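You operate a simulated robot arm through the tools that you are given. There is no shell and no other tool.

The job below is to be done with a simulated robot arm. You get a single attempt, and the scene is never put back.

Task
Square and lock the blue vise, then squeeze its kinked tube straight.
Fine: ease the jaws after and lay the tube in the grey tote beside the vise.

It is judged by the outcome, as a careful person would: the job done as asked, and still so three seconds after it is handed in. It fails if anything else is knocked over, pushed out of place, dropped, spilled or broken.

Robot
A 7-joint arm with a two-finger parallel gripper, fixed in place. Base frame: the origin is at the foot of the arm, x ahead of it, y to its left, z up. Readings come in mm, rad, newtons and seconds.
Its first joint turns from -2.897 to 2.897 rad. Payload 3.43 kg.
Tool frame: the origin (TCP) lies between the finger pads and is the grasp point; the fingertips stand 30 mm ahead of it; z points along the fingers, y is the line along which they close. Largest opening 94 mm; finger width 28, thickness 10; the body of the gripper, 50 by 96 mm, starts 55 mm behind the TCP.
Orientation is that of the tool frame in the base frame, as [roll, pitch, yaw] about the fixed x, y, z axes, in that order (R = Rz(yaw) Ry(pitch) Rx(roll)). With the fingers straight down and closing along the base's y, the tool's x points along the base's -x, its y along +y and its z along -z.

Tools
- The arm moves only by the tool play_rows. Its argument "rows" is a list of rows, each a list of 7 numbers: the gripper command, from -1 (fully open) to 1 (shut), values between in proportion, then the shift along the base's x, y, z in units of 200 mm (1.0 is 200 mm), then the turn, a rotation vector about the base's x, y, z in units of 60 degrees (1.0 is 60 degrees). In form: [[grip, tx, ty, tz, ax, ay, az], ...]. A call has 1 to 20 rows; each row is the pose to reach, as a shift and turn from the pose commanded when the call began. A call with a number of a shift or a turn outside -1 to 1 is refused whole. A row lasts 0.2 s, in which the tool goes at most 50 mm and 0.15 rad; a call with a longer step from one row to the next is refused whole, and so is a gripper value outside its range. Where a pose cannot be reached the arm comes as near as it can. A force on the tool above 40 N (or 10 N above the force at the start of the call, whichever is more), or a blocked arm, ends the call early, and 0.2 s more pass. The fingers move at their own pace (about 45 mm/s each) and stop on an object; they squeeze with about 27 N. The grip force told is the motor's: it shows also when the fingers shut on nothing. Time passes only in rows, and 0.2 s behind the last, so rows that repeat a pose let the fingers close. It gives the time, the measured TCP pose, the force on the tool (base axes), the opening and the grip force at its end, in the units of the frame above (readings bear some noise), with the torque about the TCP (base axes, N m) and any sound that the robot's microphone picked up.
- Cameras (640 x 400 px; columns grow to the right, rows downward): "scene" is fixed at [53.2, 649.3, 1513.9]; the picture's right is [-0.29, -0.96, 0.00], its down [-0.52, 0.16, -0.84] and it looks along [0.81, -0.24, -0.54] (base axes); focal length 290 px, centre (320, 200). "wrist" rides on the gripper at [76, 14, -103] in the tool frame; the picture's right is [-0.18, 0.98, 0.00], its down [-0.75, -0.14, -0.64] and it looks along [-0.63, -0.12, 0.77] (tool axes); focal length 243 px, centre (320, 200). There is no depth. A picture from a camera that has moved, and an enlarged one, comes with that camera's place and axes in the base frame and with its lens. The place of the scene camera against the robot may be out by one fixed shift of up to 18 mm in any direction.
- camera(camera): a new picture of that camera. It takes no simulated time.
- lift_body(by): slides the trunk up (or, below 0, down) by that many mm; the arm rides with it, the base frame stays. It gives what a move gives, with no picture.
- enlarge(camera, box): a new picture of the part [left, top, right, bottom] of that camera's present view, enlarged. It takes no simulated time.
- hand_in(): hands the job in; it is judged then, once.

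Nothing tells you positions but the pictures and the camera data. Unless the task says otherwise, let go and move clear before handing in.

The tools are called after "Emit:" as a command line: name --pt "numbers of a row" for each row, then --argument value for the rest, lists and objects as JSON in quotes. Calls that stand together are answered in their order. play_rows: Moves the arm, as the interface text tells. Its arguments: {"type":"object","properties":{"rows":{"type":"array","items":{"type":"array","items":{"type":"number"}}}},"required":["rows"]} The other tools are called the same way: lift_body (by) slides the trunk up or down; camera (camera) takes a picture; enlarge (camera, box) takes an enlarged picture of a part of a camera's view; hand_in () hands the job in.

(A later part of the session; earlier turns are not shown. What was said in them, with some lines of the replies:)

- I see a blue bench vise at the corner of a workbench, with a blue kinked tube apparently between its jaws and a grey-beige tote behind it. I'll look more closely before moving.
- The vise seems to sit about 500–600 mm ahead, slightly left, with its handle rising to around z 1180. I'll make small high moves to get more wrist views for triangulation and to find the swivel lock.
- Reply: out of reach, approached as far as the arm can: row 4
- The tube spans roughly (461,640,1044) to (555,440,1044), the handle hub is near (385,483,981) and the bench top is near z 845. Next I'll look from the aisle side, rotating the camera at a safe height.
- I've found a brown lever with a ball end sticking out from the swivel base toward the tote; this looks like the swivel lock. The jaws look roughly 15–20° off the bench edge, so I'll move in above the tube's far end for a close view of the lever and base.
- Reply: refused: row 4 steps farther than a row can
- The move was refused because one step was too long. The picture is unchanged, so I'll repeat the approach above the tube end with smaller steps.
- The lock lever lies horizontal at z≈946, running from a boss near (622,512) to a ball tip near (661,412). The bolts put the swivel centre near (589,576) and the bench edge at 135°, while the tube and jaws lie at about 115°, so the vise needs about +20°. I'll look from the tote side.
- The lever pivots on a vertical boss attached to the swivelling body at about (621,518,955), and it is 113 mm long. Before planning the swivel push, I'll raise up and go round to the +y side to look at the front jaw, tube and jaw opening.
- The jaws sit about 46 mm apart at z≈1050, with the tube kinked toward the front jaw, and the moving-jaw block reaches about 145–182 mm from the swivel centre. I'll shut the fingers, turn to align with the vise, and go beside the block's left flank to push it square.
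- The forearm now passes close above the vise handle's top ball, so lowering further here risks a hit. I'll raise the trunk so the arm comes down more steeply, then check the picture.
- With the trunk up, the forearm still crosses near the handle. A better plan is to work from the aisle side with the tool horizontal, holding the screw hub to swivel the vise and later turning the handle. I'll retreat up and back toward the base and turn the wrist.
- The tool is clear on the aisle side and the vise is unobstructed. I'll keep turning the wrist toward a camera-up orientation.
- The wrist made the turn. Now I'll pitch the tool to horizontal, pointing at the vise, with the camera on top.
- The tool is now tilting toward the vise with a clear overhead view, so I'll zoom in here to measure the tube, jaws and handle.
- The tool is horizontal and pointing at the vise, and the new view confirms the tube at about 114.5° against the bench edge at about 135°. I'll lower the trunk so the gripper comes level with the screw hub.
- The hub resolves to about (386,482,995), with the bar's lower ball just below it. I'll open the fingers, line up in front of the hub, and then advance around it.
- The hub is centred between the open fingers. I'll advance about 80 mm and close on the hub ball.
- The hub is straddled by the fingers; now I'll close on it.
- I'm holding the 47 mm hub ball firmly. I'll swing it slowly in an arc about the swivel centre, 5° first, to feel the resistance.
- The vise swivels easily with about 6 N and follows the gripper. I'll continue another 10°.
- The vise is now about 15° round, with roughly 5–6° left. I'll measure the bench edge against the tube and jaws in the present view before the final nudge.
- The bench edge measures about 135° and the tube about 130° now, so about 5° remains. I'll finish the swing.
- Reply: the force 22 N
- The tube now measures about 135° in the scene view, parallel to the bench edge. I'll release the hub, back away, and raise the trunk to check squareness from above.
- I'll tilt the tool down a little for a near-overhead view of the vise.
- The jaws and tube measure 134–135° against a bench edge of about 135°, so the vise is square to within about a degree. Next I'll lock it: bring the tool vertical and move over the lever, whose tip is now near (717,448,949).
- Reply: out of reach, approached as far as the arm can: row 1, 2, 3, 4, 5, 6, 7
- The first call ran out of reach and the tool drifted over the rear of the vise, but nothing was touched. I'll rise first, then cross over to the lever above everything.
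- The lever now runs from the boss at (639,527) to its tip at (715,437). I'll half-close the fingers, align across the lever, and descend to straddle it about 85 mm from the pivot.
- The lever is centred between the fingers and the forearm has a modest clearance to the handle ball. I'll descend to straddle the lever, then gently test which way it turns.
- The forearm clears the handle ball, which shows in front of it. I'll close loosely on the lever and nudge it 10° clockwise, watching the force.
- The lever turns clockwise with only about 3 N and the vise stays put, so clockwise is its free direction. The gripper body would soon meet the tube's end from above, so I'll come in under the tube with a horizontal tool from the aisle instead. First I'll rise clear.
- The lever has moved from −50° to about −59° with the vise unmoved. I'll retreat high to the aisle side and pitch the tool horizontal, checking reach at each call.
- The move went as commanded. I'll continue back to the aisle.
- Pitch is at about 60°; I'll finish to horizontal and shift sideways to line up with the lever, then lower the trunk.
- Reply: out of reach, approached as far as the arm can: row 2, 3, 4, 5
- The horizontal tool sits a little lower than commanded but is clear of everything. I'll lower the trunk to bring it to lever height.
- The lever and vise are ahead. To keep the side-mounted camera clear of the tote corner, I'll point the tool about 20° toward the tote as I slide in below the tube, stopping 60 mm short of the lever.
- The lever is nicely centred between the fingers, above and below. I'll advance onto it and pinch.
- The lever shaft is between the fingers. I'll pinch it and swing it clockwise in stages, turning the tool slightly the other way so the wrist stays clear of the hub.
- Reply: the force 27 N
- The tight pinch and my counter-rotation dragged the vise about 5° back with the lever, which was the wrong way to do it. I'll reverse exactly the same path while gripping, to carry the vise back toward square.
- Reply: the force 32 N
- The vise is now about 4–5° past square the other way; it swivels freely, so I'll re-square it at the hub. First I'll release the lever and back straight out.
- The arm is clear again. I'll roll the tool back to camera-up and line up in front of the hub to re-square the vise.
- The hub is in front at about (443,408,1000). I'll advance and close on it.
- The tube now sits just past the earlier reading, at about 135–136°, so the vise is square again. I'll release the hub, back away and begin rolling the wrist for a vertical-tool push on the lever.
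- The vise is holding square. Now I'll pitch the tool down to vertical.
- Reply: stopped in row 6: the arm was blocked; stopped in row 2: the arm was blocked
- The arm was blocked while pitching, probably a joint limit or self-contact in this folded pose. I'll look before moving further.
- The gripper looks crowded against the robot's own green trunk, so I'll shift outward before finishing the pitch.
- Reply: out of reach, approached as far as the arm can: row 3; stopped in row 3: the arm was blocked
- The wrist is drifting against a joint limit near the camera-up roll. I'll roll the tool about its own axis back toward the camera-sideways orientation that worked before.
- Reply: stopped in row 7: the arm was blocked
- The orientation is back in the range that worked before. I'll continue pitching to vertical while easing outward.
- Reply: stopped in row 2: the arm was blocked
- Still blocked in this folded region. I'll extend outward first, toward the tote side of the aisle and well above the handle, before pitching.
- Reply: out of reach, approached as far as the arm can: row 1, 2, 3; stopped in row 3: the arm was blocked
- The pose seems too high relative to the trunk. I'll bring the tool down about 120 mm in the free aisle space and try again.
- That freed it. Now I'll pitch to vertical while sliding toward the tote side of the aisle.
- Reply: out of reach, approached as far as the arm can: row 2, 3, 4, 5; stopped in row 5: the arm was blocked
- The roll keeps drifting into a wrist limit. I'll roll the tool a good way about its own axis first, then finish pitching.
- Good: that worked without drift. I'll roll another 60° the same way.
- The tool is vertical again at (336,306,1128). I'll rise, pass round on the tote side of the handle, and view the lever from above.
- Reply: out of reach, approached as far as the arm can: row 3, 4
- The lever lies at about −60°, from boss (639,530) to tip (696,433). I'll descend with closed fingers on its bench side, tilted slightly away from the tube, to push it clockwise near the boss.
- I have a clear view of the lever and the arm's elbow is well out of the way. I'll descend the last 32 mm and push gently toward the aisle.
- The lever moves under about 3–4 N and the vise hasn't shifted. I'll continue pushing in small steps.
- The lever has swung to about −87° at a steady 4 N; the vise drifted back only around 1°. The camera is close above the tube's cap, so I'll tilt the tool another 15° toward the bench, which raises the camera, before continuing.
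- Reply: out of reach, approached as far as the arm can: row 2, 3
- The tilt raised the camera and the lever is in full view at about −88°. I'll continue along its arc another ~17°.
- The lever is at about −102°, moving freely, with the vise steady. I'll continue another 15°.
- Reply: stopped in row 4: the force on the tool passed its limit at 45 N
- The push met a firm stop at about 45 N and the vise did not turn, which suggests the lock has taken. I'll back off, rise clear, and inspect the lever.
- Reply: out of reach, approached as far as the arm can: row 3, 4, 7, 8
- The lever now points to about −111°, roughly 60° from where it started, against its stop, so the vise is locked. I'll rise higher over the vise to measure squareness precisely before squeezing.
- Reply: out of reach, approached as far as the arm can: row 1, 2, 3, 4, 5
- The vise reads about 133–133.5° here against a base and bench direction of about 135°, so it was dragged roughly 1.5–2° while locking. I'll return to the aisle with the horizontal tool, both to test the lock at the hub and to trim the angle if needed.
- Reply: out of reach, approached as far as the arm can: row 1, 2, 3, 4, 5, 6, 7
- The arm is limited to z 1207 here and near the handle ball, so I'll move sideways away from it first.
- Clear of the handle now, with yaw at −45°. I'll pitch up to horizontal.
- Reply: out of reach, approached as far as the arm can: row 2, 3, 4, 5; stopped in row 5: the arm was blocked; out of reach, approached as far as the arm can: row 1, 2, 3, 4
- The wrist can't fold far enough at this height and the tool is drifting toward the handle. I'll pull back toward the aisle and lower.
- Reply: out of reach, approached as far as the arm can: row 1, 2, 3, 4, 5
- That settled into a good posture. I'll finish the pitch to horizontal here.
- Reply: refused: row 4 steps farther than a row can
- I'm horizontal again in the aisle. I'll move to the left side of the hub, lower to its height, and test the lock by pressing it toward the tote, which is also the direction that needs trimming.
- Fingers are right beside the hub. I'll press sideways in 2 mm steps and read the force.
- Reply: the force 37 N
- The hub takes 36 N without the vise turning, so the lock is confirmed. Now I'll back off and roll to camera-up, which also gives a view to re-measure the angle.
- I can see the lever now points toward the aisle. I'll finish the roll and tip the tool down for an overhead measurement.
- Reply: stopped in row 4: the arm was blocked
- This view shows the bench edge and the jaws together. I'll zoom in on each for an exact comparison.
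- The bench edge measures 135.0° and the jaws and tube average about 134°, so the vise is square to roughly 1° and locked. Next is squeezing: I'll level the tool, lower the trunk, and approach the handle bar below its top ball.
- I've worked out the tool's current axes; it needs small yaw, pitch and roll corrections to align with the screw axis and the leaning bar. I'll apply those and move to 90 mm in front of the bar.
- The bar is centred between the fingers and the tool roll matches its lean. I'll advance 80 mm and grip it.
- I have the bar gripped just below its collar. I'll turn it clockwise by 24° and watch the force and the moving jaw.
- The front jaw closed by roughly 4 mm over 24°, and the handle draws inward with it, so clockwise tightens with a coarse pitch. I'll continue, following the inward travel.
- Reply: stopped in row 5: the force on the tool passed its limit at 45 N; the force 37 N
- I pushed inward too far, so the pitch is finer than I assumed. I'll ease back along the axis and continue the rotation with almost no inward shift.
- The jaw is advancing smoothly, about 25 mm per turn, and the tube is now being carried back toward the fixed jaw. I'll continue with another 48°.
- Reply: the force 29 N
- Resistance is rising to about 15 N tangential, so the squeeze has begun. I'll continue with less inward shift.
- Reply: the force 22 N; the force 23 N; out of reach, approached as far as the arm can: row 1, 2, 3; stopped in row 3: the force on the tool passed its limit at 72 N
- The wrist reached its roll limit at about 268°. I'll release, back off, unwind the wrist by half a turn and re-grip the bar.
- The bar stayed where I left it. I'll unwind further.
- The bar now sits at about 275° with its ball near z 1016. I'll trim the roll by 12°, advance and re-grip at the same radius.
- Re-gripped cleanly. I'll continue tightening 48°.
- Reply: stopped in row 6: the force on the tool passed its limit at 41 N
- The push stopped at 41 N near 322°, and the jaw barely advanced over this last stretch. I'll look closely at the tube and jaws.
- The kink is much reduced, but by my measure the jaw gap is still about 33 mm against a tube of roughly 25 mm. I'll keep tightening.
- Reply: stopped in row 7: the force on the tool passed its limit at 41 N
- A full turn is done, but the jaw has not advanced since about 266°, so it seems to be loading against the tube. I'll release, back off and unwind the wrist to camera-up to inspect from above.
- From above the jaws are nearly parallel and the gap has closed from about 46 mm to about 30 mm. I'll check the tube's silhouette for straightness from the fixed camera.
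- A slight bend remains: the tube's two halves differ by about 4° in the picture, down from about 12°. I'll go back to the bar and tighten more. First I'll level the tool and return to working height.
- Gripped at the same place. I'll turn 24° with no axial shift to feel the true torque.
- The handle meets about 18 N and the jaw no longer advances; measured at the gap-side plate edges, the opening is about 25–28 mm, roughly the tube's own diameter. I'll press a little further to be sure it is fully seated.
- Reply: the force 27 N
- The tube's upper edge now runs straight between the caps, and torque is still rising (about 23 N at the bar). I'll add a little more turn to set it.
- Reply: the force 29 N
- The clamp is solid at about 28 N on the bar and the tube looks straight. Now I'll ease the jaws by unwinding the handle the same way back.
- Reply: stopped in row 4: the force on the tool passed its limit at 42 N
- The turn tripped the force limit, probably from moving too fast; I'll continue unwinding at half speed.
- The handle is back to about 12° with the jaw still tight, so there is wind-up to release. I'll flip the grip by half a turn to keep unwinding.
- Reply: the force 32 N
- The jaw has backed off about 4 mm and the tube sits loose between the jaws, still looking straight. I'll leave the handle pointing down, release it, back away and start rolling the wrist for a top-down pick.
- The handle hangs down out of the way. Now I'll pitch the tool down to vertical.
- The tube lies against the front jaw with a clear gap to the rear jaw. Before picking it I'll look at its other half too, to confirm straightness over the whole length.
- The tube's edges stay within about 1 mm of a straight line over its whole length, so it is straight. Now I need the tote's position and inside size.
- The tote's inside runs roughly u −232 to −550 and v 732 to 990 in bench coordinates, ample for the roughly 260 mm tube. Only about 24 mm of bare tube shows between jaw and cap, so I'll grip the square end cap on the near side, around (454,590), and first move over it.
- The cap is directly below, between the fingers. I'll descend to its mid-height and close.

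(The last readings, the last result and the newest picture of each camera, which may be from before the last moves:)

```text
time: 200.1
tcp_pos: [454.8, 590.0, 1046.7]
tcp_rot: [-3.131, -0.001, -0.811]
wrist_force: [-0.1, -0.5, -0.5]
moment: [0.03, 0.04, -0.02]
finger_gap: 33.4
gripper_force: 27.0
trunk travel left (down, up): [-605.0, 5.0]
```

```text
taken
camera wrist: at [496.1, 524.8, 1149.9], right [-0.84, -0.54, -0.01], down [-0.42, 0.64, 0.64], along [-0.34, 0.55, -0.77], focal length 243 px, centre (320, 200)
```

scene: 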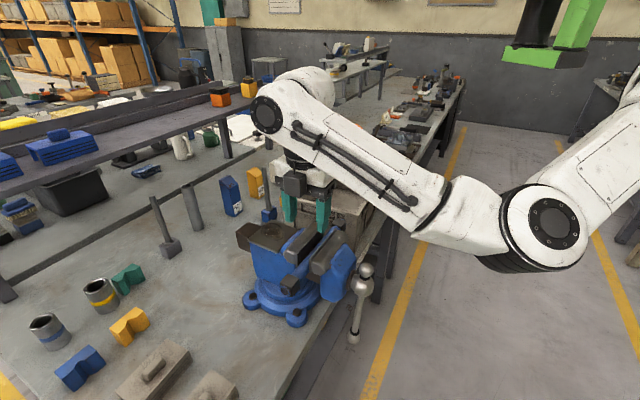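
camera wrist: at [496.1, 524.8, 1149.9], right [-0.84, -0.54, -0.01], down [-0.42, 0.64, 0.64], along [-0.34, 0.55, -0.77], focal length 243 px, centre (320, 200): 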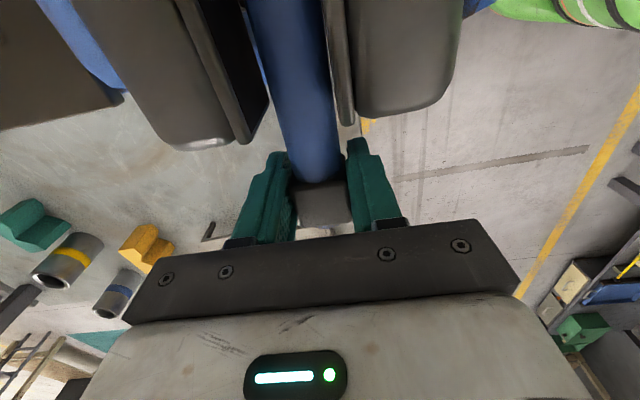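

The cap is held (33 mm) with no side load, so the tube is loose. I'll lift gently and check how it hangs.

Emit:
play_rows --pt "1 0 0 0.02 0 0 0" --pt "1 0 0 0.05 0 0 0" --pt "1 0 0 0.08 0 0 0" --pt "1 0 0 0.1 0 0 0"

Emit:
camera --camera "wrist"

Emit:
enlarge --camera "scene" --box '[220, 180, 400, 320]'

```text
time: 201.1
tcp_pos: [454.3, 589.7, 1068.8]
tcp_rot: [-3.13, 0.001, -0.813]
wrist_force: [0.4, 0.4, -1.4]
moment: [0.13, 0.13, 0.0]
finger_gap: 33.6
gripper_force: 27.1
trunk travel left (down, up): [-605.0, 5.0]
```

```text
taken
camera wrist: at [496.4, 524.8, 1170.5], right [-0.84, -0.54, -0.01], down [-0.42, 0.64, 0.64], along [-0.34, 0.55, -0.77], focal length 243 px, centre (320, 200)
```

wrist: 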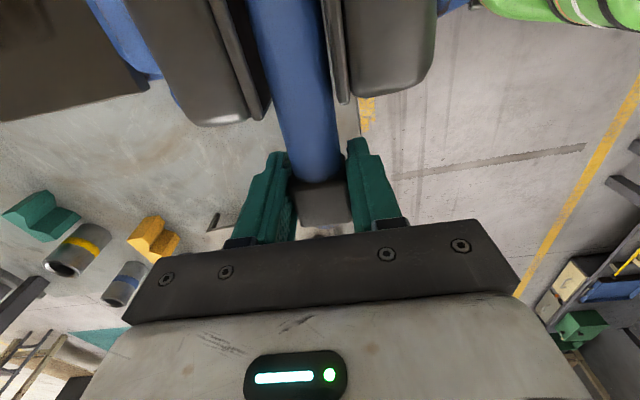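

```text
2.86 times, centred on (310, 250) of scene
camera zoom: at [53.2, 649.3, 1513.9], right [-0.29, -0.96, 0.0], down [-0.52, 0.16, -0.84], along [0.81, -0.24, -0.54], focal length 828 px, centre (349, 57)
```

zoom: 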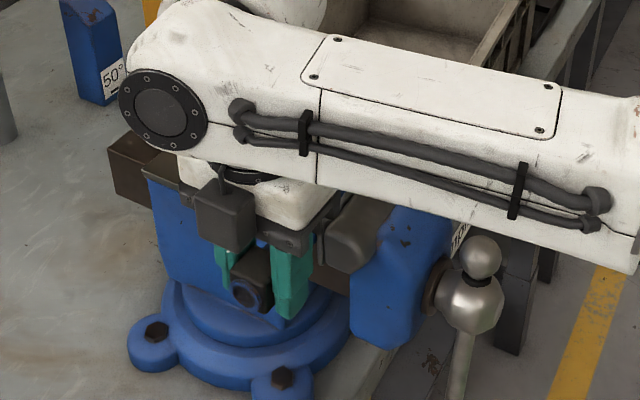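

The whole tube lifts level; it weighs only about 1.5–2 N. I'll raise it well clear of the jaws.

Emit:
play_rows --pt "1 0 0 0.08 0 0 0" --pt "1 0 0 0.16 0 0 0" --pt "1 0 0 0.25 0 0 0" --pt "1 0 0 0.35 0 0 0" --pt "1 0 0 0.45 0 0 0" --pt "1 0 0 0.5 0 0 0"

Emit:
camera --camera "wrist"

Emit:
camera --camera "scene"

```text
time: 202.5
tcp_pos: [454.7, 589.1, 1168.9]
tcp_rot: [-3.131, 0.0, -0.811]
wrist_force: [0.9, 0.1, -2.1]
moment: [0.15, 0.17, 0.0]
finger_gap: 33.9
gripper_force: 26.9
trunk travel left (down, up): [-605.0, 5.0]
```

```text
taken
camera wrist: at [496.0, 524.7, 1271.7], right [-0.84, -0.54, -0.01], down [-0.42, 0.64, 0.64], along [-0.34, 0.55, -0.77], focal length 243 px, centre (320, 200)
```

wrist: 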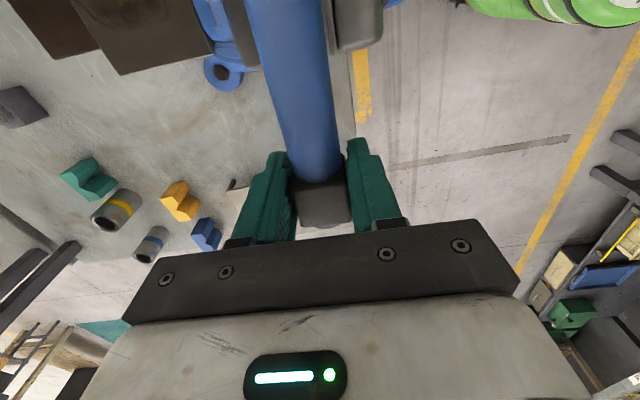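

```text
taken
```

scene: 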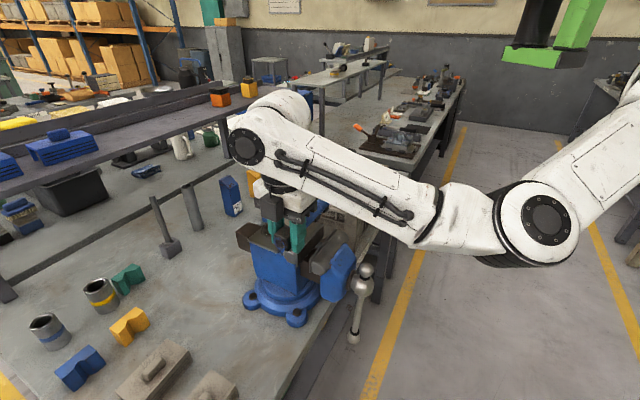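

The tube is securely held and level at z 1169. I'll carry it over the vise to above the tote.

Emit:
play_rows --pt "1 0.15 -0.1 0 0 0 0" --pt "1 0.32 -0.21 0 0 0 0" --pt "1 0.49 -0.32 0 0 0 0" --pt "1 0.66 -0.43 0 0 0 0" --pt "1 0.83 -0.54 0 0 0 0" --pt "1 1 -0.66 0 0 0 0"

Emit:
play_rows --pt "1 0.15 -0.1 0 0 0 0" --pt "1 0.32 -0.21 0 0 0 0" --pt "1 0.49 -0.33 0 0 0 0" --pt "1 0.6 -0.42 0 0 0 0" --pt "1 0.645 -0.44 0 0 0 0"

Emit:
camera --camera "wrist"

Emit:
camera --camera "scene"

```text
time: 203.9
tcp_pos: [653.4, 458.2, 1169.3]
tcp_rot: [-3.13, 0.001, -0.813]
wrist_force: [-0.4, 0.1, -1.3]
moment: [0.17, 0.17, -0.02]
finger_gap: 33.6
gripper_force: 27.1
trunk travel left (down, up): [-605.0, 5.0]
```

```text
time: 205.1
tcp_pos: [785.5, 368.0, 1169.2]
tcp_rot: [-3.131, 0.0, -0.812]
wrist_force: [0.2, -0.1, -1.9]
moment: [0.18, 0.14, 0.0]
finger_gap: 33.6
gripper_force: 26.9
trunk travel left (down, up): [-605.0, 5.0]
```

```text
taken
camera wrist: at [826.6, 303.4, 1271.4], right [-0.84, -0.54, -0.01], down [-0.42, 0.64, 0.64], along [-0.34, 0.55, -0.77], focal length 243 px, centre (320, 200)
```

wrist: 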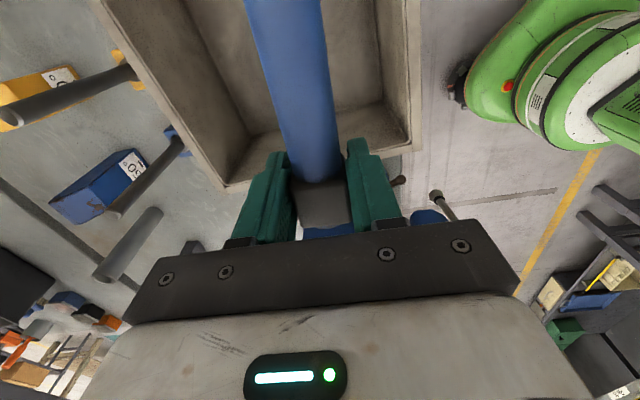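

```text
taken
```

scene: 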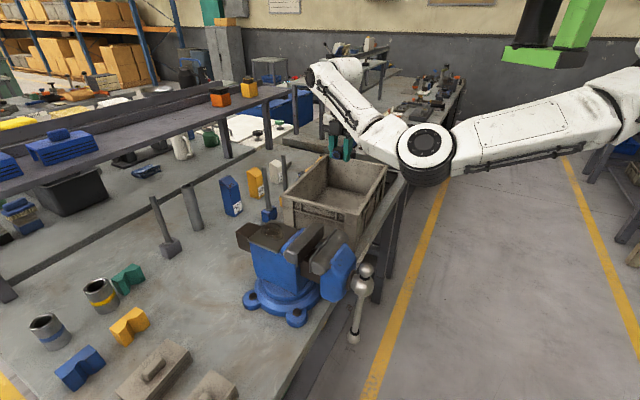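

The tube is over the tote with room all round; it should be about 8 mm closer to the vise end to centre it. I'll shift that and lower in stages.

Emit:
play_rows --pt "1 -0.03 0.03 -0.1 0 0 0" --pt "1 -0.03 0.03 -0.22 0 0 0" --pt "1 -0.03 0.03 -0.34 0 0 0" --pt "1 -0.03 0.03 -0.46 0 0 0" --pt "1 -0.03 0.03 -0.58 0 0 0"

Emit:
camera --camera "wrist"

Emit:
enlarge --camera "scene" --box '[270, 100, 470, 250]'

```text
time: 206.3
tcp_pos: [779.3, 375.1, 1055.0]
tcp_rot: [-3.131, 0.0, -0.812]
wrist_force: [-0.5, -0.5, -1.9]
moment: [0.19, 0.12, 0.0]
finger_gap: 33.8
gripper_force: 27.1
trunk travel left (down, up): [-605.0, 5.0]
```

```text
taken
camera wrist: at [820.7, 309.6, 1156.1], right [-0.84, -0.54, -0.01], down [-0.42, 0.64, 0.64], along [-0.34, 0.55, -0.77], focal length 243 px, centre (320, 200)
```

wrist: 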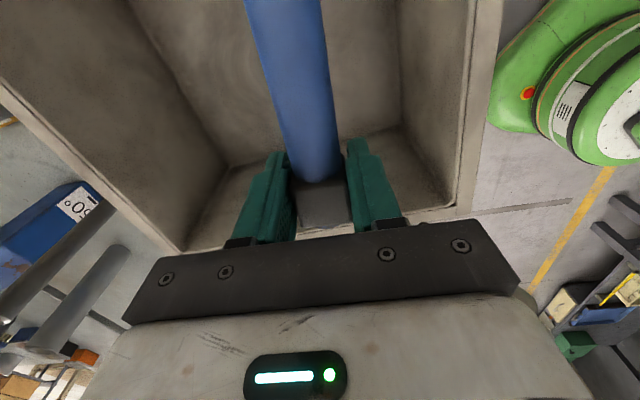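

```text
2.67 times, centred on (370, 175) of scene
camera zoom: at [53.2, 649.3, 1513.9], right [-0.29, -0.96, 0.0], down [-0.52, 0.16, -0.84], along [0.81, -0.24, -0.54], focal length 773 px, centre (187, 267)
```

zoom: 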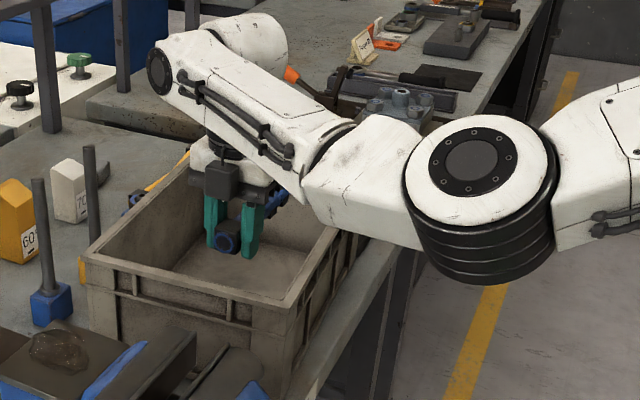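

The tube is inside the tote opening with clearance on all visible sides. I'll keep lowering.

Emit:
play_rows --pt "1 0 0 -0.12 0 0 0" --pt "1 0 0 -0.24 0 0 0" --pt "1 0 0 -0.36 0 0 0" --pt "1 0 0 -0.48 0 0 0" --pt "1 0 0 -0.56 0 0 0"

Emit:
camera --camera "wrist"

Emit:
enlarge --camera "scene" --box '[270, 100, 470, 250]'

```text
time: 207.5
tcp_pos: [778.8, 374.9, 941.9]
tcp_rot: [-3.13, 0.0, -0.813]
wrist_force: [-0.2, -0.2, -2.9]
moment: [0.14, 0.17, -0.01]
finger_gap: 33.7
gripper_force: 27.0
trunk travel left (down, up): [-605.0, 5.0]
```

```text
taken
camera wrist: at [819.5, 309.5, 1044.7], right [-0.84, -0.54, -0.01], down [-0.42, 0.64, 0.64], along [-0.34, 0.55, -0.77], focal length 243 px, centre (320, 200)
```

wrist: 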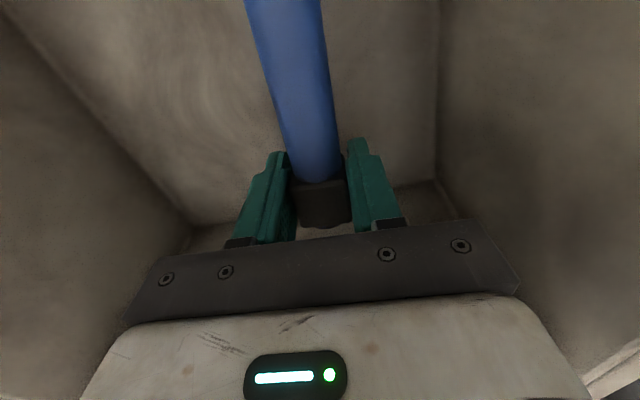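

```text
2.67 times, centred on (370, 175) of scene
camera zoom: at [53.2, 649.3, 1513.9], right [-0.29, -0.96, 0.0], down [-0.52, 0.16, -0.84], along [0.81, -0.24, -0.54], focal length 773 px, centre (187, 267)
```

zoom: 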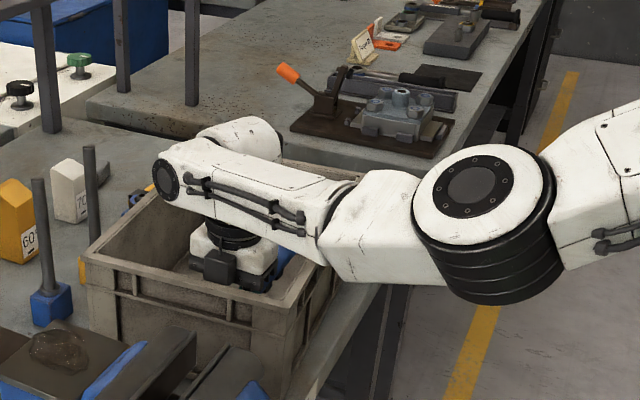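

Nearly at the floor, with the forearm clear of the rim. I'll lower the last bit in small steps until the fingertips or the tube touch.

Emit:
play_rows --pt "1 0 0 -0.04 0 0 0" --pt "1 0 0 -0.08 0 0 0" --pt "1 0 0 -0.11 0 0 0" --pt "1 0 0 -0.14 0 0 0"

Emit:
enlarge --camera "wrist" --box '[200, 60, 440, 240]'

```text
time: 208.5
tcp_pos: [779.3, 374.7, 912.7]
tcp_rot: [-3.132, 0.0, -0.811]
wrist_force: [0.1, -0.2, -1.7]
moment: [0.18, 0.15, 0.01]
finger_gap: 33.8
gripper_force: 27.1
trunk travel left (down, up): [-605.0, 5.0]
```

```text
2.22 times, centred on (320, 150) of wrist
camera zoom: at [819.5, 310.0, 1015.1], right [-0.84, -0.54, -0.01], down [-0.42, 0.64, 0.64], along [-0.34, 0.54, -0.77], focal length 539 px, centre (320, 311)
```

zoom: 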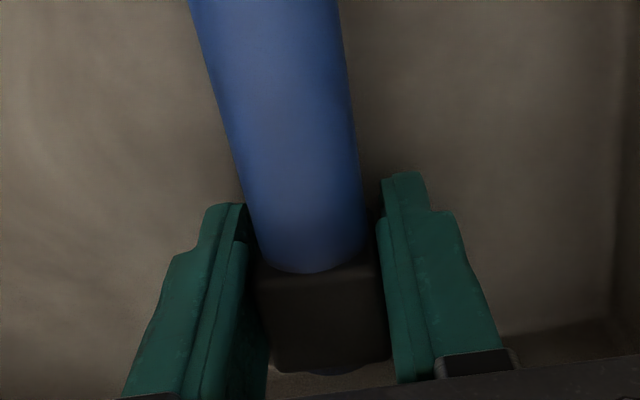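

Emit:
play_rows --pt "1 0 0 -0.015 0 0 0" --pt "1 0 0 -0.03 0 0 0" --pt "1 0 0 -0.045 0 0 0" --pt "1 0 0 -0.06 0 0 0"

```text
time: 209.6
tcp_pos: [779.7, 376.0, 906.1]
tcp_rot: [-3.132, -0.002, -0.813]
wrist_force: [-5.9, -4.3, 18.2]
moment: [-0.09, 0.77, 0.01]
finger_gap: 33.9
gripper_force: 26.9
trunk travel left (down, up): [-605.0, 5.0]
stopped in row 4: the force on the tool passed its limit at 43 N (the readings are from after the stop); the commanded pose is now the measured one
```

The fingertips have reached the tote floor, so the tube is only about a centimetre above it. I'll relieve the contact slightly and open slowly.

Emit:
play_rows --pt "1 0 0 0.008 0 0 0" --pt "0.3 0 0 0.008 0 0 0" --pt "0.2 0 0 0.008 0 0 0" --pt "0 0 0 0.008 0 0 0" --pt "-0.3 0 0 0.008 0 0 0" --pt "-0.5 0 0 0.008 0 0 0" --pt "-0.5 0 0 0.008 0 0 0"

Emit:
camera --camera "wrist"

```text
time: 211.2
tcp_pos: [779.5, 376.5, 906.6]
tcp_rot: [-3.131, -0.003, -0.811]
wrist_force: [2.2, 3.9, 12.3]
moment: [-0.1, 0.32, -0.1]
finger_gap: 67.7
gripper_force: 0.2
trunk travel left (down, up): [-605.0, 5.0]
```

```text
taken
camera wrist: at [820.3, 312.3, 1009.1], right [-0.84, -0.54, -0.01], down [-0.42, 0.64, 0.64], along [-0.34, 0.54, -0.77], focal length 243 px, centre (320, 200)
```

wrist: 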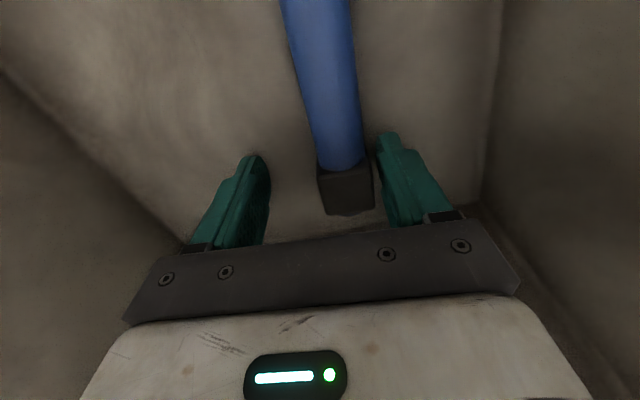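

The tube lies free on the tote floor. I'll raise the gripper straight up out of the tote.

Emit:
play_rows --pt "-0.6 0 0 0.04 0 0 0" --pt "-0.6 0 0 0.12 0 0 0" --pt "-0.6 0 0 0.25 0 0 0" --pt "-0.6 0 0 0.42 0 0 0" --pt "-0.6 0 0 0.6 0 0 0" --pt "-0.6 0 0 0.8 0 0 0" --pt "-0.6 0 0 1 0 0 0"

Emit:
camera --camera "wrist"

Emit:
camera --camera "scene"

```text
time: 212.8
tcp_pos: [778.0, 375.8, 1104.7]
tcp_rot: [-3.13, -0.001, -0.81]
wrist_force: [-0.2, -0.1, -0.3]
moment: [0.03, 0.03, 0.0]
finger_gap: 75.0
gripper_force: 0.0
trunk travel left (down, up): [-605.0, 5.0]
```

```text
taken
camera wrist: at [819.3, 310.4, 1206.8], right [-0.84, -0.54, -0.01], down [-0.42, 0.64, 0.64], along [-0.34, 0.54, -0.77], focal length 243 px, centre (320, 200)
```

wrist: 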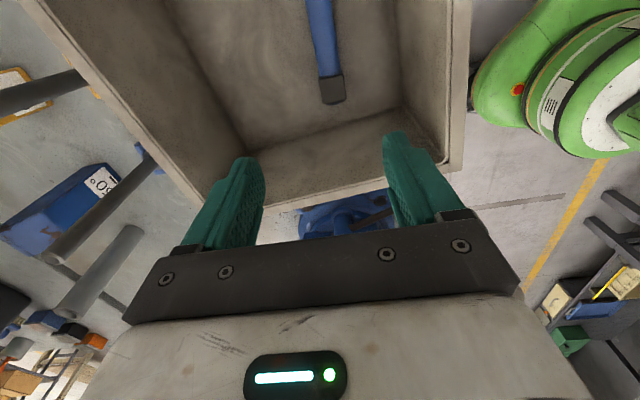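

```text
taken
```

scene: 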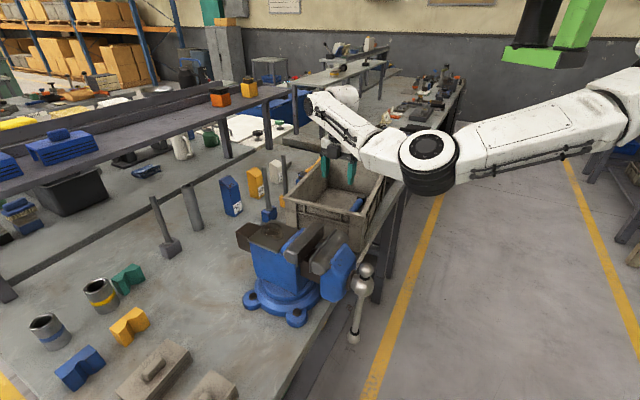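

The tube is resting in the tote. I'll rise and move the arm clear toward the aisle for a final check of everything.

Emit:
play_rows --pt "-0.6 0 0 0.2 0 0 0" --pt "-0.6 0 0 0.4 0 0 0" --pt "-0.6 -0.15 -0.08 0.45 0 0 0" --pt "-0.6 -0.35 -0.18 0.45 0 0 0" --pt "-0.6 -0.55 -0.28 0.45 0 0 0" --pt "-0.6 -0.75 -0.38 0.45 0 0 0" --pt "-0.6 -0.95 -0.46 0.45 0 0 0"

Emit:
play_rows --pt "-0.6 -0.2 -0.08 0 0 0 0" --pt "-0.6 -0.4 -0.16 0 0 0 0" --pt "-0.6 -0.6 -0.2 0 0 0 0"

Emit:
camera --camera "scene"

Emit:
enlarge --camera "scene" --box '[220, 140, 420, 340]'

Emit:
enlarge --camera "scene" --box '[270, 140, 410, 250]'

```text
time: 214.4
tcp_pos: [588.0, 283.0, 1196.7]
tcp_rot: [-3.132, -0.003, -0.811]
wrist_force: [-0.2, 0.1, 0.6]
moment: [0.0, 0.01, 0.03]
finger_gap: 75.2
gripper_force: 0.1
trunk travel left (down, up): [-605.0, 5.0]
```

```text
time: 215.2
tcp_pos: [467.4, 243.6, 1192.7]
tcp_rot: [-3.13, -0.003, -0.812]
wrist_force: [0.2, 0.8, 0.3]
moment: [0.0, 0.01, 0.01]
finger_gap: 75.4
gripper_force: 0.0
trunk travel left (down, up): [-605.0, 5.0]
```

```text
taken
```

scene: 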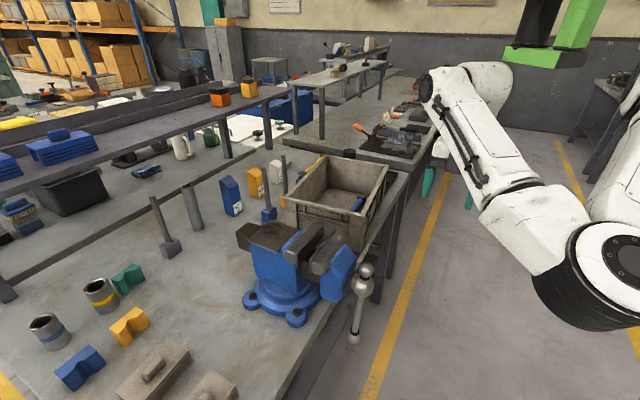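

```text
2.00 times, centred on (320, 240) of scene
camera zoom: at [53.2, 649.3, 1513.9], right [-0.29, -0.96, 0.0], down [-0.52, 0.16, -0.84], along [0.81, -0.24, -0.54], focal length 580 px, centre (320, 120)
```

zoom: 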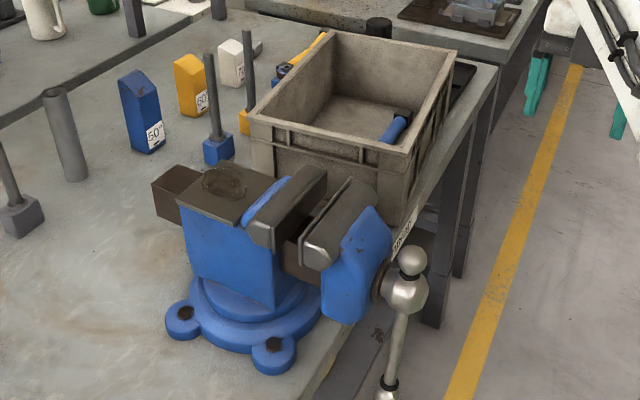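

```text
3.64 times, centred on (340, 195) of scene
camera zoom: at [53.2, 649.3, 1513.9], right [-0.29, -0.96, 0.0], down [-0.52, 0.16, -0.84], along [0.81, -0.24, -0.54], focal length 1054 px, centre (247, 218)
```

zoom: 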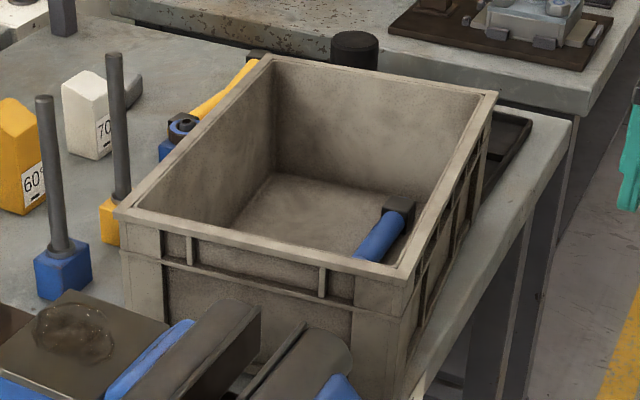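

The job looks finished, but the tote may have shifted slightly. I'll compare the same framing as earlier pictures to check.

Emit:
enlarge --camera "scene" --box '[270, 100, 470, 250]'

Emit:
enlarge --camera "scene" --box '[140, 120, 400, 260]'

Emit:
enlarge --camera "scene" --box '[220, 200, 400, 340]'

```text
2.67 times, centred on (370, 175) of scene
camera zoom: at [53.2, 649.3, 1513.9], right [-0.29, -0.96, 0.0], down [-0.52, 0.16, -0.84], along [0.81, -0.24, -0.54], focal length 773 px, centre (187, 267)
```

zoom: 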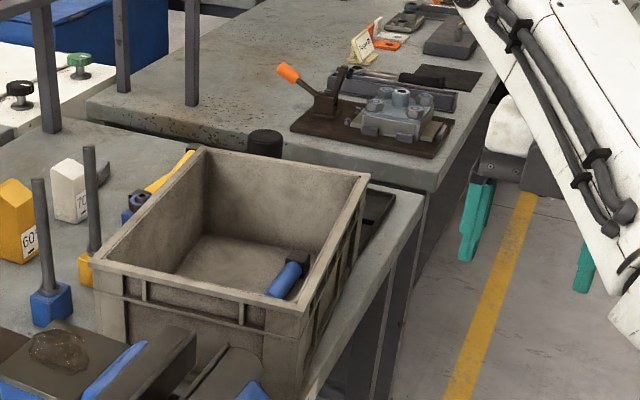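

```text
2.46 times, centred on (270, 190) of scene
camera zoom: at [53.2, 649.3, 1513.9], right [-0.29, -0.96, 0.0], down [-0.52, 0.16, -0.84], along [0.81, -0.24, -0.54], focal length 714 px, centre (443, 225)
```

zoom: 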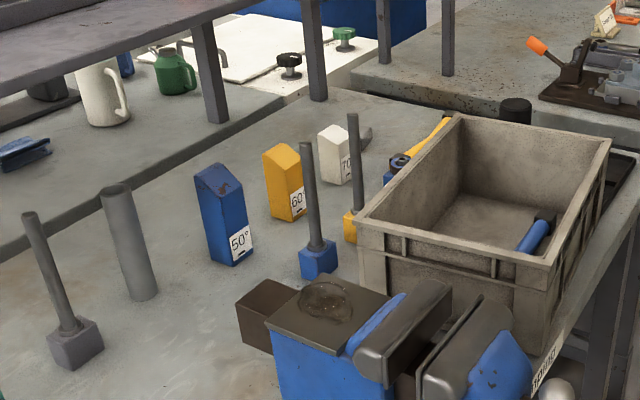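

```text
2.86 times, centred on (310, 270) of scene
camera zoom: at [53.2, 649.3, 1513.9], right [-0.29, -0.96, 0.0], down [-0.52, 0.16, -0.84], along [0.81, -0.24, -0.54], focal length 828 px, centre (349, 0)
```

zoom: 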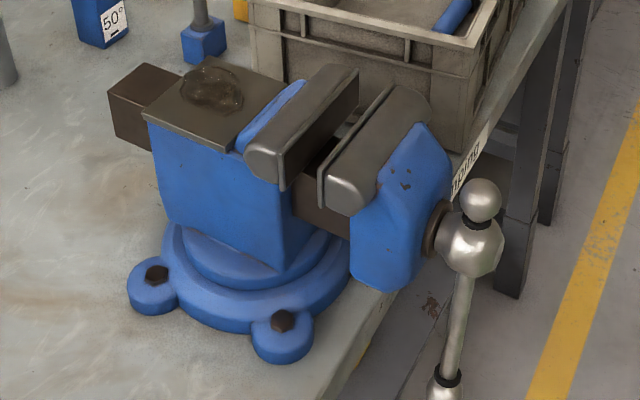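

The tube is in place and the vise, bolts and neighbouring items look undisturbed, but the tote's near end has slid about 12–13 mm toward the aisle (about 2°). I'll nudge it gently back with closed fingers against its aisle-side rim.

Emit:
play_rows --pt "1 0.2 0.05 -0.02 0 0 0" --pt "1 0.4 0.11 -0.05 0 0 0" --pt "1 0.6 0.17 -0.1 0 0 0" --pt "1 0.78 0.22 -0.2 0 0 0" --pt "1 0.9 0.25 -0.35 0 0 0" --pt "1 0.9 0.25 -0.55 0 0 0"

Emit:
camera --camera "wrist"

Emit:
enlarge --camera "scene" --box '[270, 140, 410, 250]'

```text
time: 216.6
tcp_pos: [649.8, 292.9, 1084.7]
tcp_rot: [-3.131, -0.002, -0.811]
wrist_force: [-0.5, -0.2, -0.6]
moment: [0.0, 0.01, 0.02]
finger_gap: 0.0
gripper_force: 27.1
trunk travel left (down, up): [-605.0, 5.0]
```

```text
taken
camera wrist: at [690.9, 228.2, 1188.3], right [-0.84, -0.54, -0.01], down [-0.42, 0.64, 0.64], along [-0.34, 0.54, -0.77], focal length 243 px, centre (320, 200)
```

wrist: 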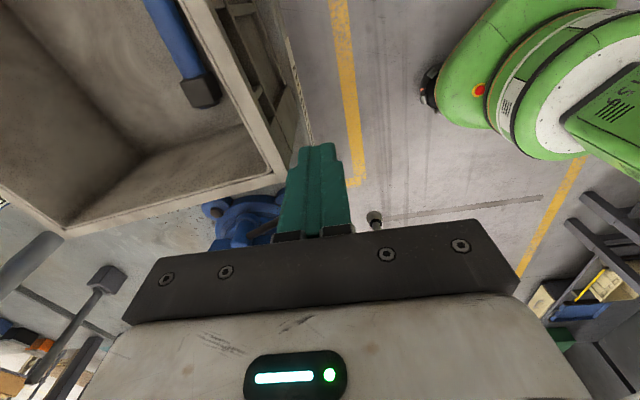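

```text
3.64 times, centred on (340, 195) of scene
camera zoom: at [53.2, 649.3, 1513.9], right [-0.29, -0.96, 0.0], down [-0.52, 0.16, -0.84], along [0.81, -0.24, -0.54], focal length 1054 px, centre (247, 218)
```

zoom: 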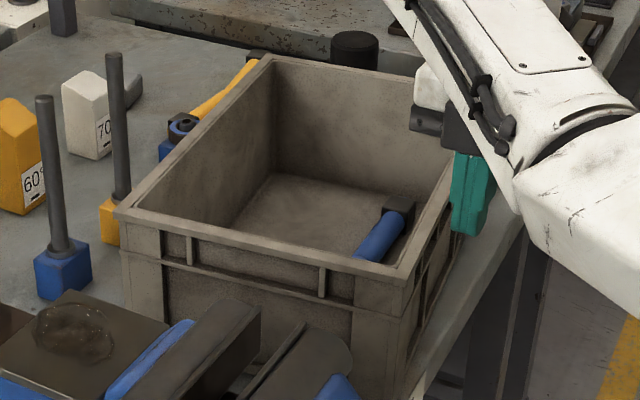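

The near corner measures v≈702 now against about 722 before. I'll descend beside the rim and push it back about 18 mm, slowly.

Emit:
play_rows --pt "1 0 0 -0.14 0 0 0" --pt "1 0 0 -0.27 0 0 0" --pt "1 0.04 0.04 -0.27 0 0 0" --pt "1 0.075 0.075 -0.27 0 0 0" --pt "1 0.09 0.09 -0.27 0 0 0" --pt "1 0.1 0.1 -0.27 0 0 0" --pt "1 0.11 0.11 -0.27 0 0 0" --pt "1 0.12 0.12 -0.27 0 0 0" --pt "1 0.13 0.13 -0.27 0 0 0"

Emit:
camera --camera "wrist"

Emit:
enlarge --camera "scene" --box '[270, 140, 410, 250]'

```text
time: 218.6
tcp_pos: [675.0, 320.5, 1031.7]
tcp_rot: [-3.131, -0.003, -0.811]
wrist_force: [-2.6, -3.1, 2.2]
moment: [-0.04, 0.13, 0.06]
finger_gap: 0.0
gripper_force: 27.3
trunk travel left (down, up): [-605.0, 5.0]
```

```text
taken
camera wrist: at [716.1, 255.8, 1134.4], right [-0.84, -0.54, -0.01], down [-0.42, 0.64, 0.64], along [-0.34, 0.54, -0.77], focal length 243 px, centre (320, 200)
```

wrist: 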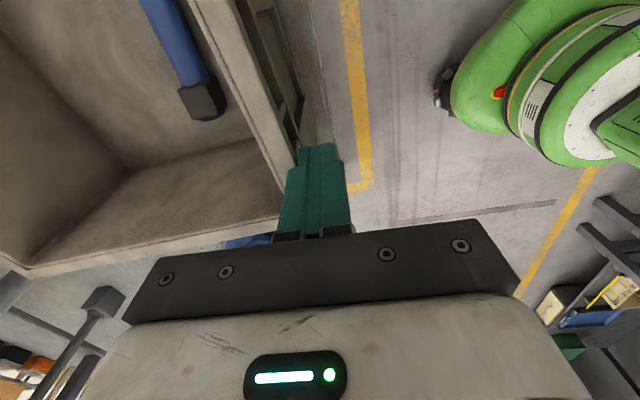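

```text
3.64 times, centred on (340, 195) of scene
camera zoom: at [53.2, 649.3, 1513.9], right [-0.29, -0.96, 0.0], down [-0.52, 0.16, -0.84], along [0.81, -0.24, -0.54], focal length 1054 px, centre (247, 218)
```

zoom: 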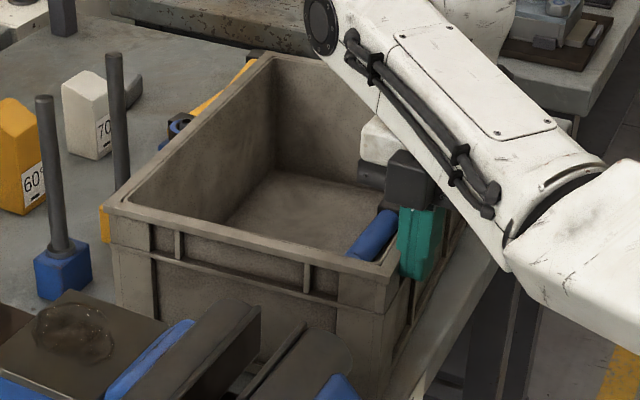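

The tote's corners are back at their earlier picture positions, (105,209) and (388,277). I'll back off and move clear.

Emit:
play_rows --pt "1 -0.06 -0.06 0 0 0 0" --pt "1 -0.16 -0.16 0.02 0 0 0" --pt "1 -0.26 -0.26 0.15 0 0 0" --pt "1 -0.4 -0.3 0.35 0 0 0" --pt "1 -0.55 -0.34 0.55 0 0 0" --pt "1 -0.7 -0.36 0.7 0 0 0" --pt "1 -0.9 -0.38 0.75 0 0 0"

Emit:
camera --camera "scene"

Emit:
enlarge --camera "scene" --box '[270, 140, 410, 250]'

Emit:
enlarge --camera "scene" --box '[140, 120, 400, 260]'

```text
refused: row 5 steps farther than a row can; nothing moved
```

```text
taken
```

scene: 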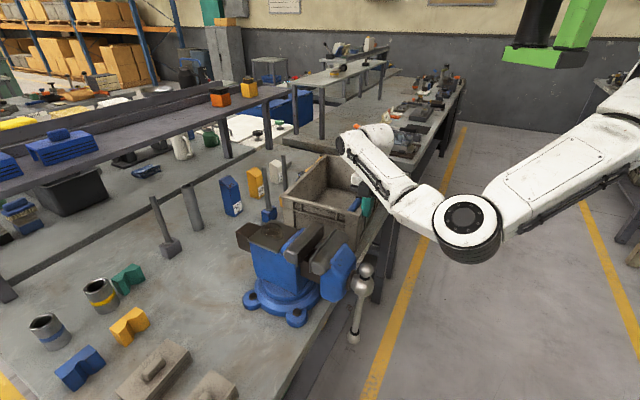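

```text
3.64 times, centred on (340, 195) of scene
camera zoom: at [53.2, 649.3, 1513.9], right [-0.29, -0.96, 0.0], down [-0.52, 0.16, -0.84], along [0.81, -0.24, -0.54], focal length 1054 px, centre (247, 218)
```

zoom: 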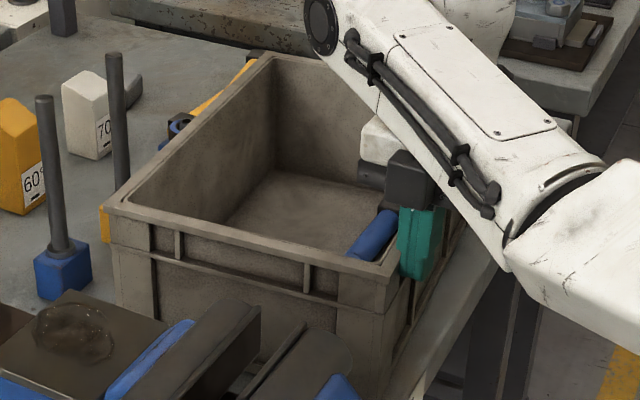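

```text
2.46 times, centred on (270, 190) of scene
camera zoom: at [53.2, 649.3, 1513.9], right [-0.29, -0.96, 0.0], down [-0.52, 0.16, -0.84], along [0.81, -0.24, -0.54], focal length 714 px, centre (443, 225)
```

zoom: 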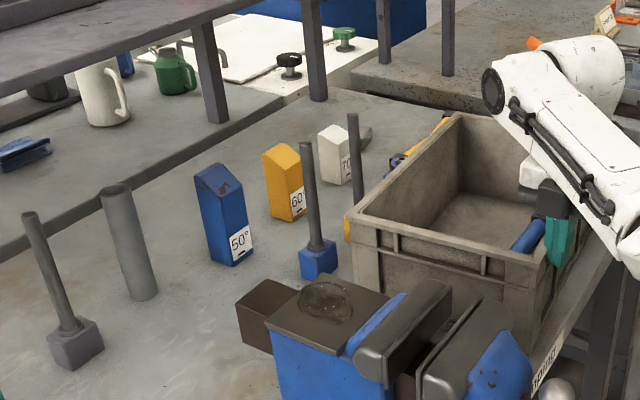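

The tote is back in line. The retreat was refused for step length, so I'll repeat it with smaller steps.

Emit:
play_rows --pt "1 -0.05 -0.05 0 0 0 0" --pt "1 -0.15 -0.15 0.02 0 0 0" --pt "1 -0.25 -0.25 0.1 0 0 0" --pt "1 -0.35 -0.3 0.25 0 0 0" --pt "1 -0.47 -0.33 0.4 0 0 0" --pt "1 -0.6 -0.35 0.55 0 0 0" --pt "1 -0.75 -0.36 0.65 0 0 0" --pt "1 -0.9 -0.38 0.7 0 0 0"

Emit:
camera --camera "scene"

Emit:
enlarge --camera "scene" --box '[270, 140, 410, 250]'

Emit:
enlarge --camera "scene" --box '[220, 200, 400, 340]'

```text
time: 220.4
tcp_pos: [494.6, 243.6, 1172.3]
tcp_rot: [-3.13, -0.001, -0.811]
wrist_force: [-0.4, -0.6, 0.5]
moment: [0.0, 0.0, 0.0]
finger_gap: 0.1
gripper_force: 26.9
trunk travel left (down, up): [-605.0, 5.0]
```

```text
taken
```

scene: 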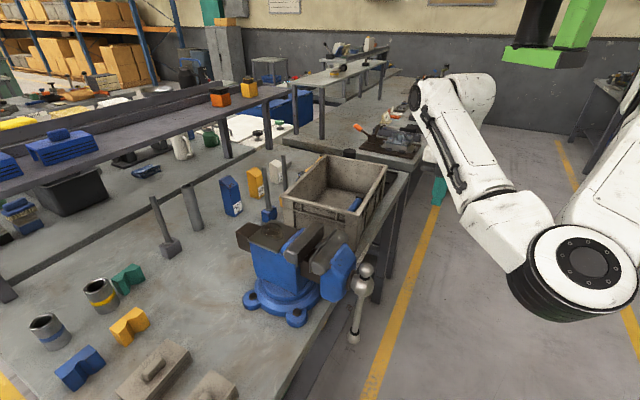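

```text
3.64 times, centred on (340, 195) of scene
camera zoom: at [53.2, 649.3, 1513.9], right [-0.29, -0.96, 0.0], down [-0.52, 0.16, -0.84], along [0.81, -0.24, -0.54], focal length 1054 px, centre (247, 218)
```

zoom: 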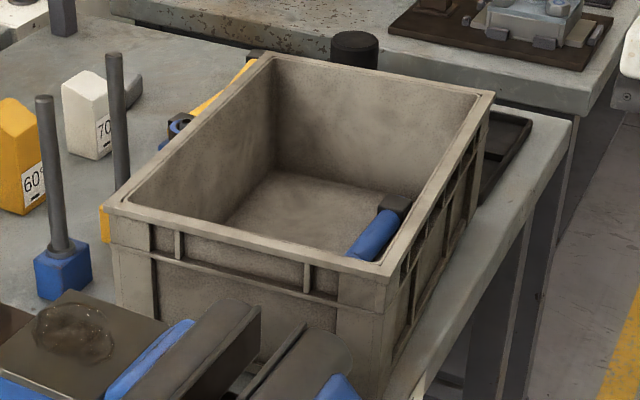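

```text
2.86 times, centred on (310, 270) of scene
camera zoom: at [53.2, 649.3, 1513.9], right [-0.29, -0.96, 0.0], down [-0.52, 0.16, -0.84], along [0.81, -0.24, -0.54], focal length 828 px, centre (349, 0)
```

zoom: 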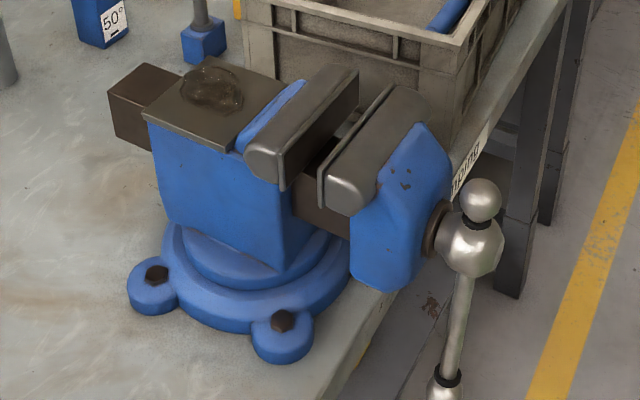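

The vise stands square and locked with its jaws eased, the straightened tube lies in the tote, the tote is back in its place, and the arm is clear. I'm handing the job in.

Emit:
hand_in

```text
The job is handed in.
```

The job is handed in: the vise is squared and locked, its tube is straightened and lying in the grey tote, and the arm is clear.

- **Squareness:** after locking, the jaws measured about 1° off the bench edge, or up to about 2° in other views. Turning the lock lever pulled the vise slightly off square, and I chose not to unlock it and redo it.
- **Lock:** the lever is at its stop, and the vise did not turn when I pushed the screw hub with 36 N.
- **Tube:** its edges stayed within about 1 mm of a straight line along the whole length, checked after easing the jaws about 4 mm.
- **Tote:** the tube dropped about a centimetre when I let go, because the fingertips reached the tote floor first. Placing it also slid the tote's near end 13–20 mm toward the aisle. I pushed the tote back, and its corners matched their earlier positions in the fixed camera.
- **Handle:** I left the vise handle pointing down; it started upright.

Nothing else in the fixed camera's view looked moved or knocked over.
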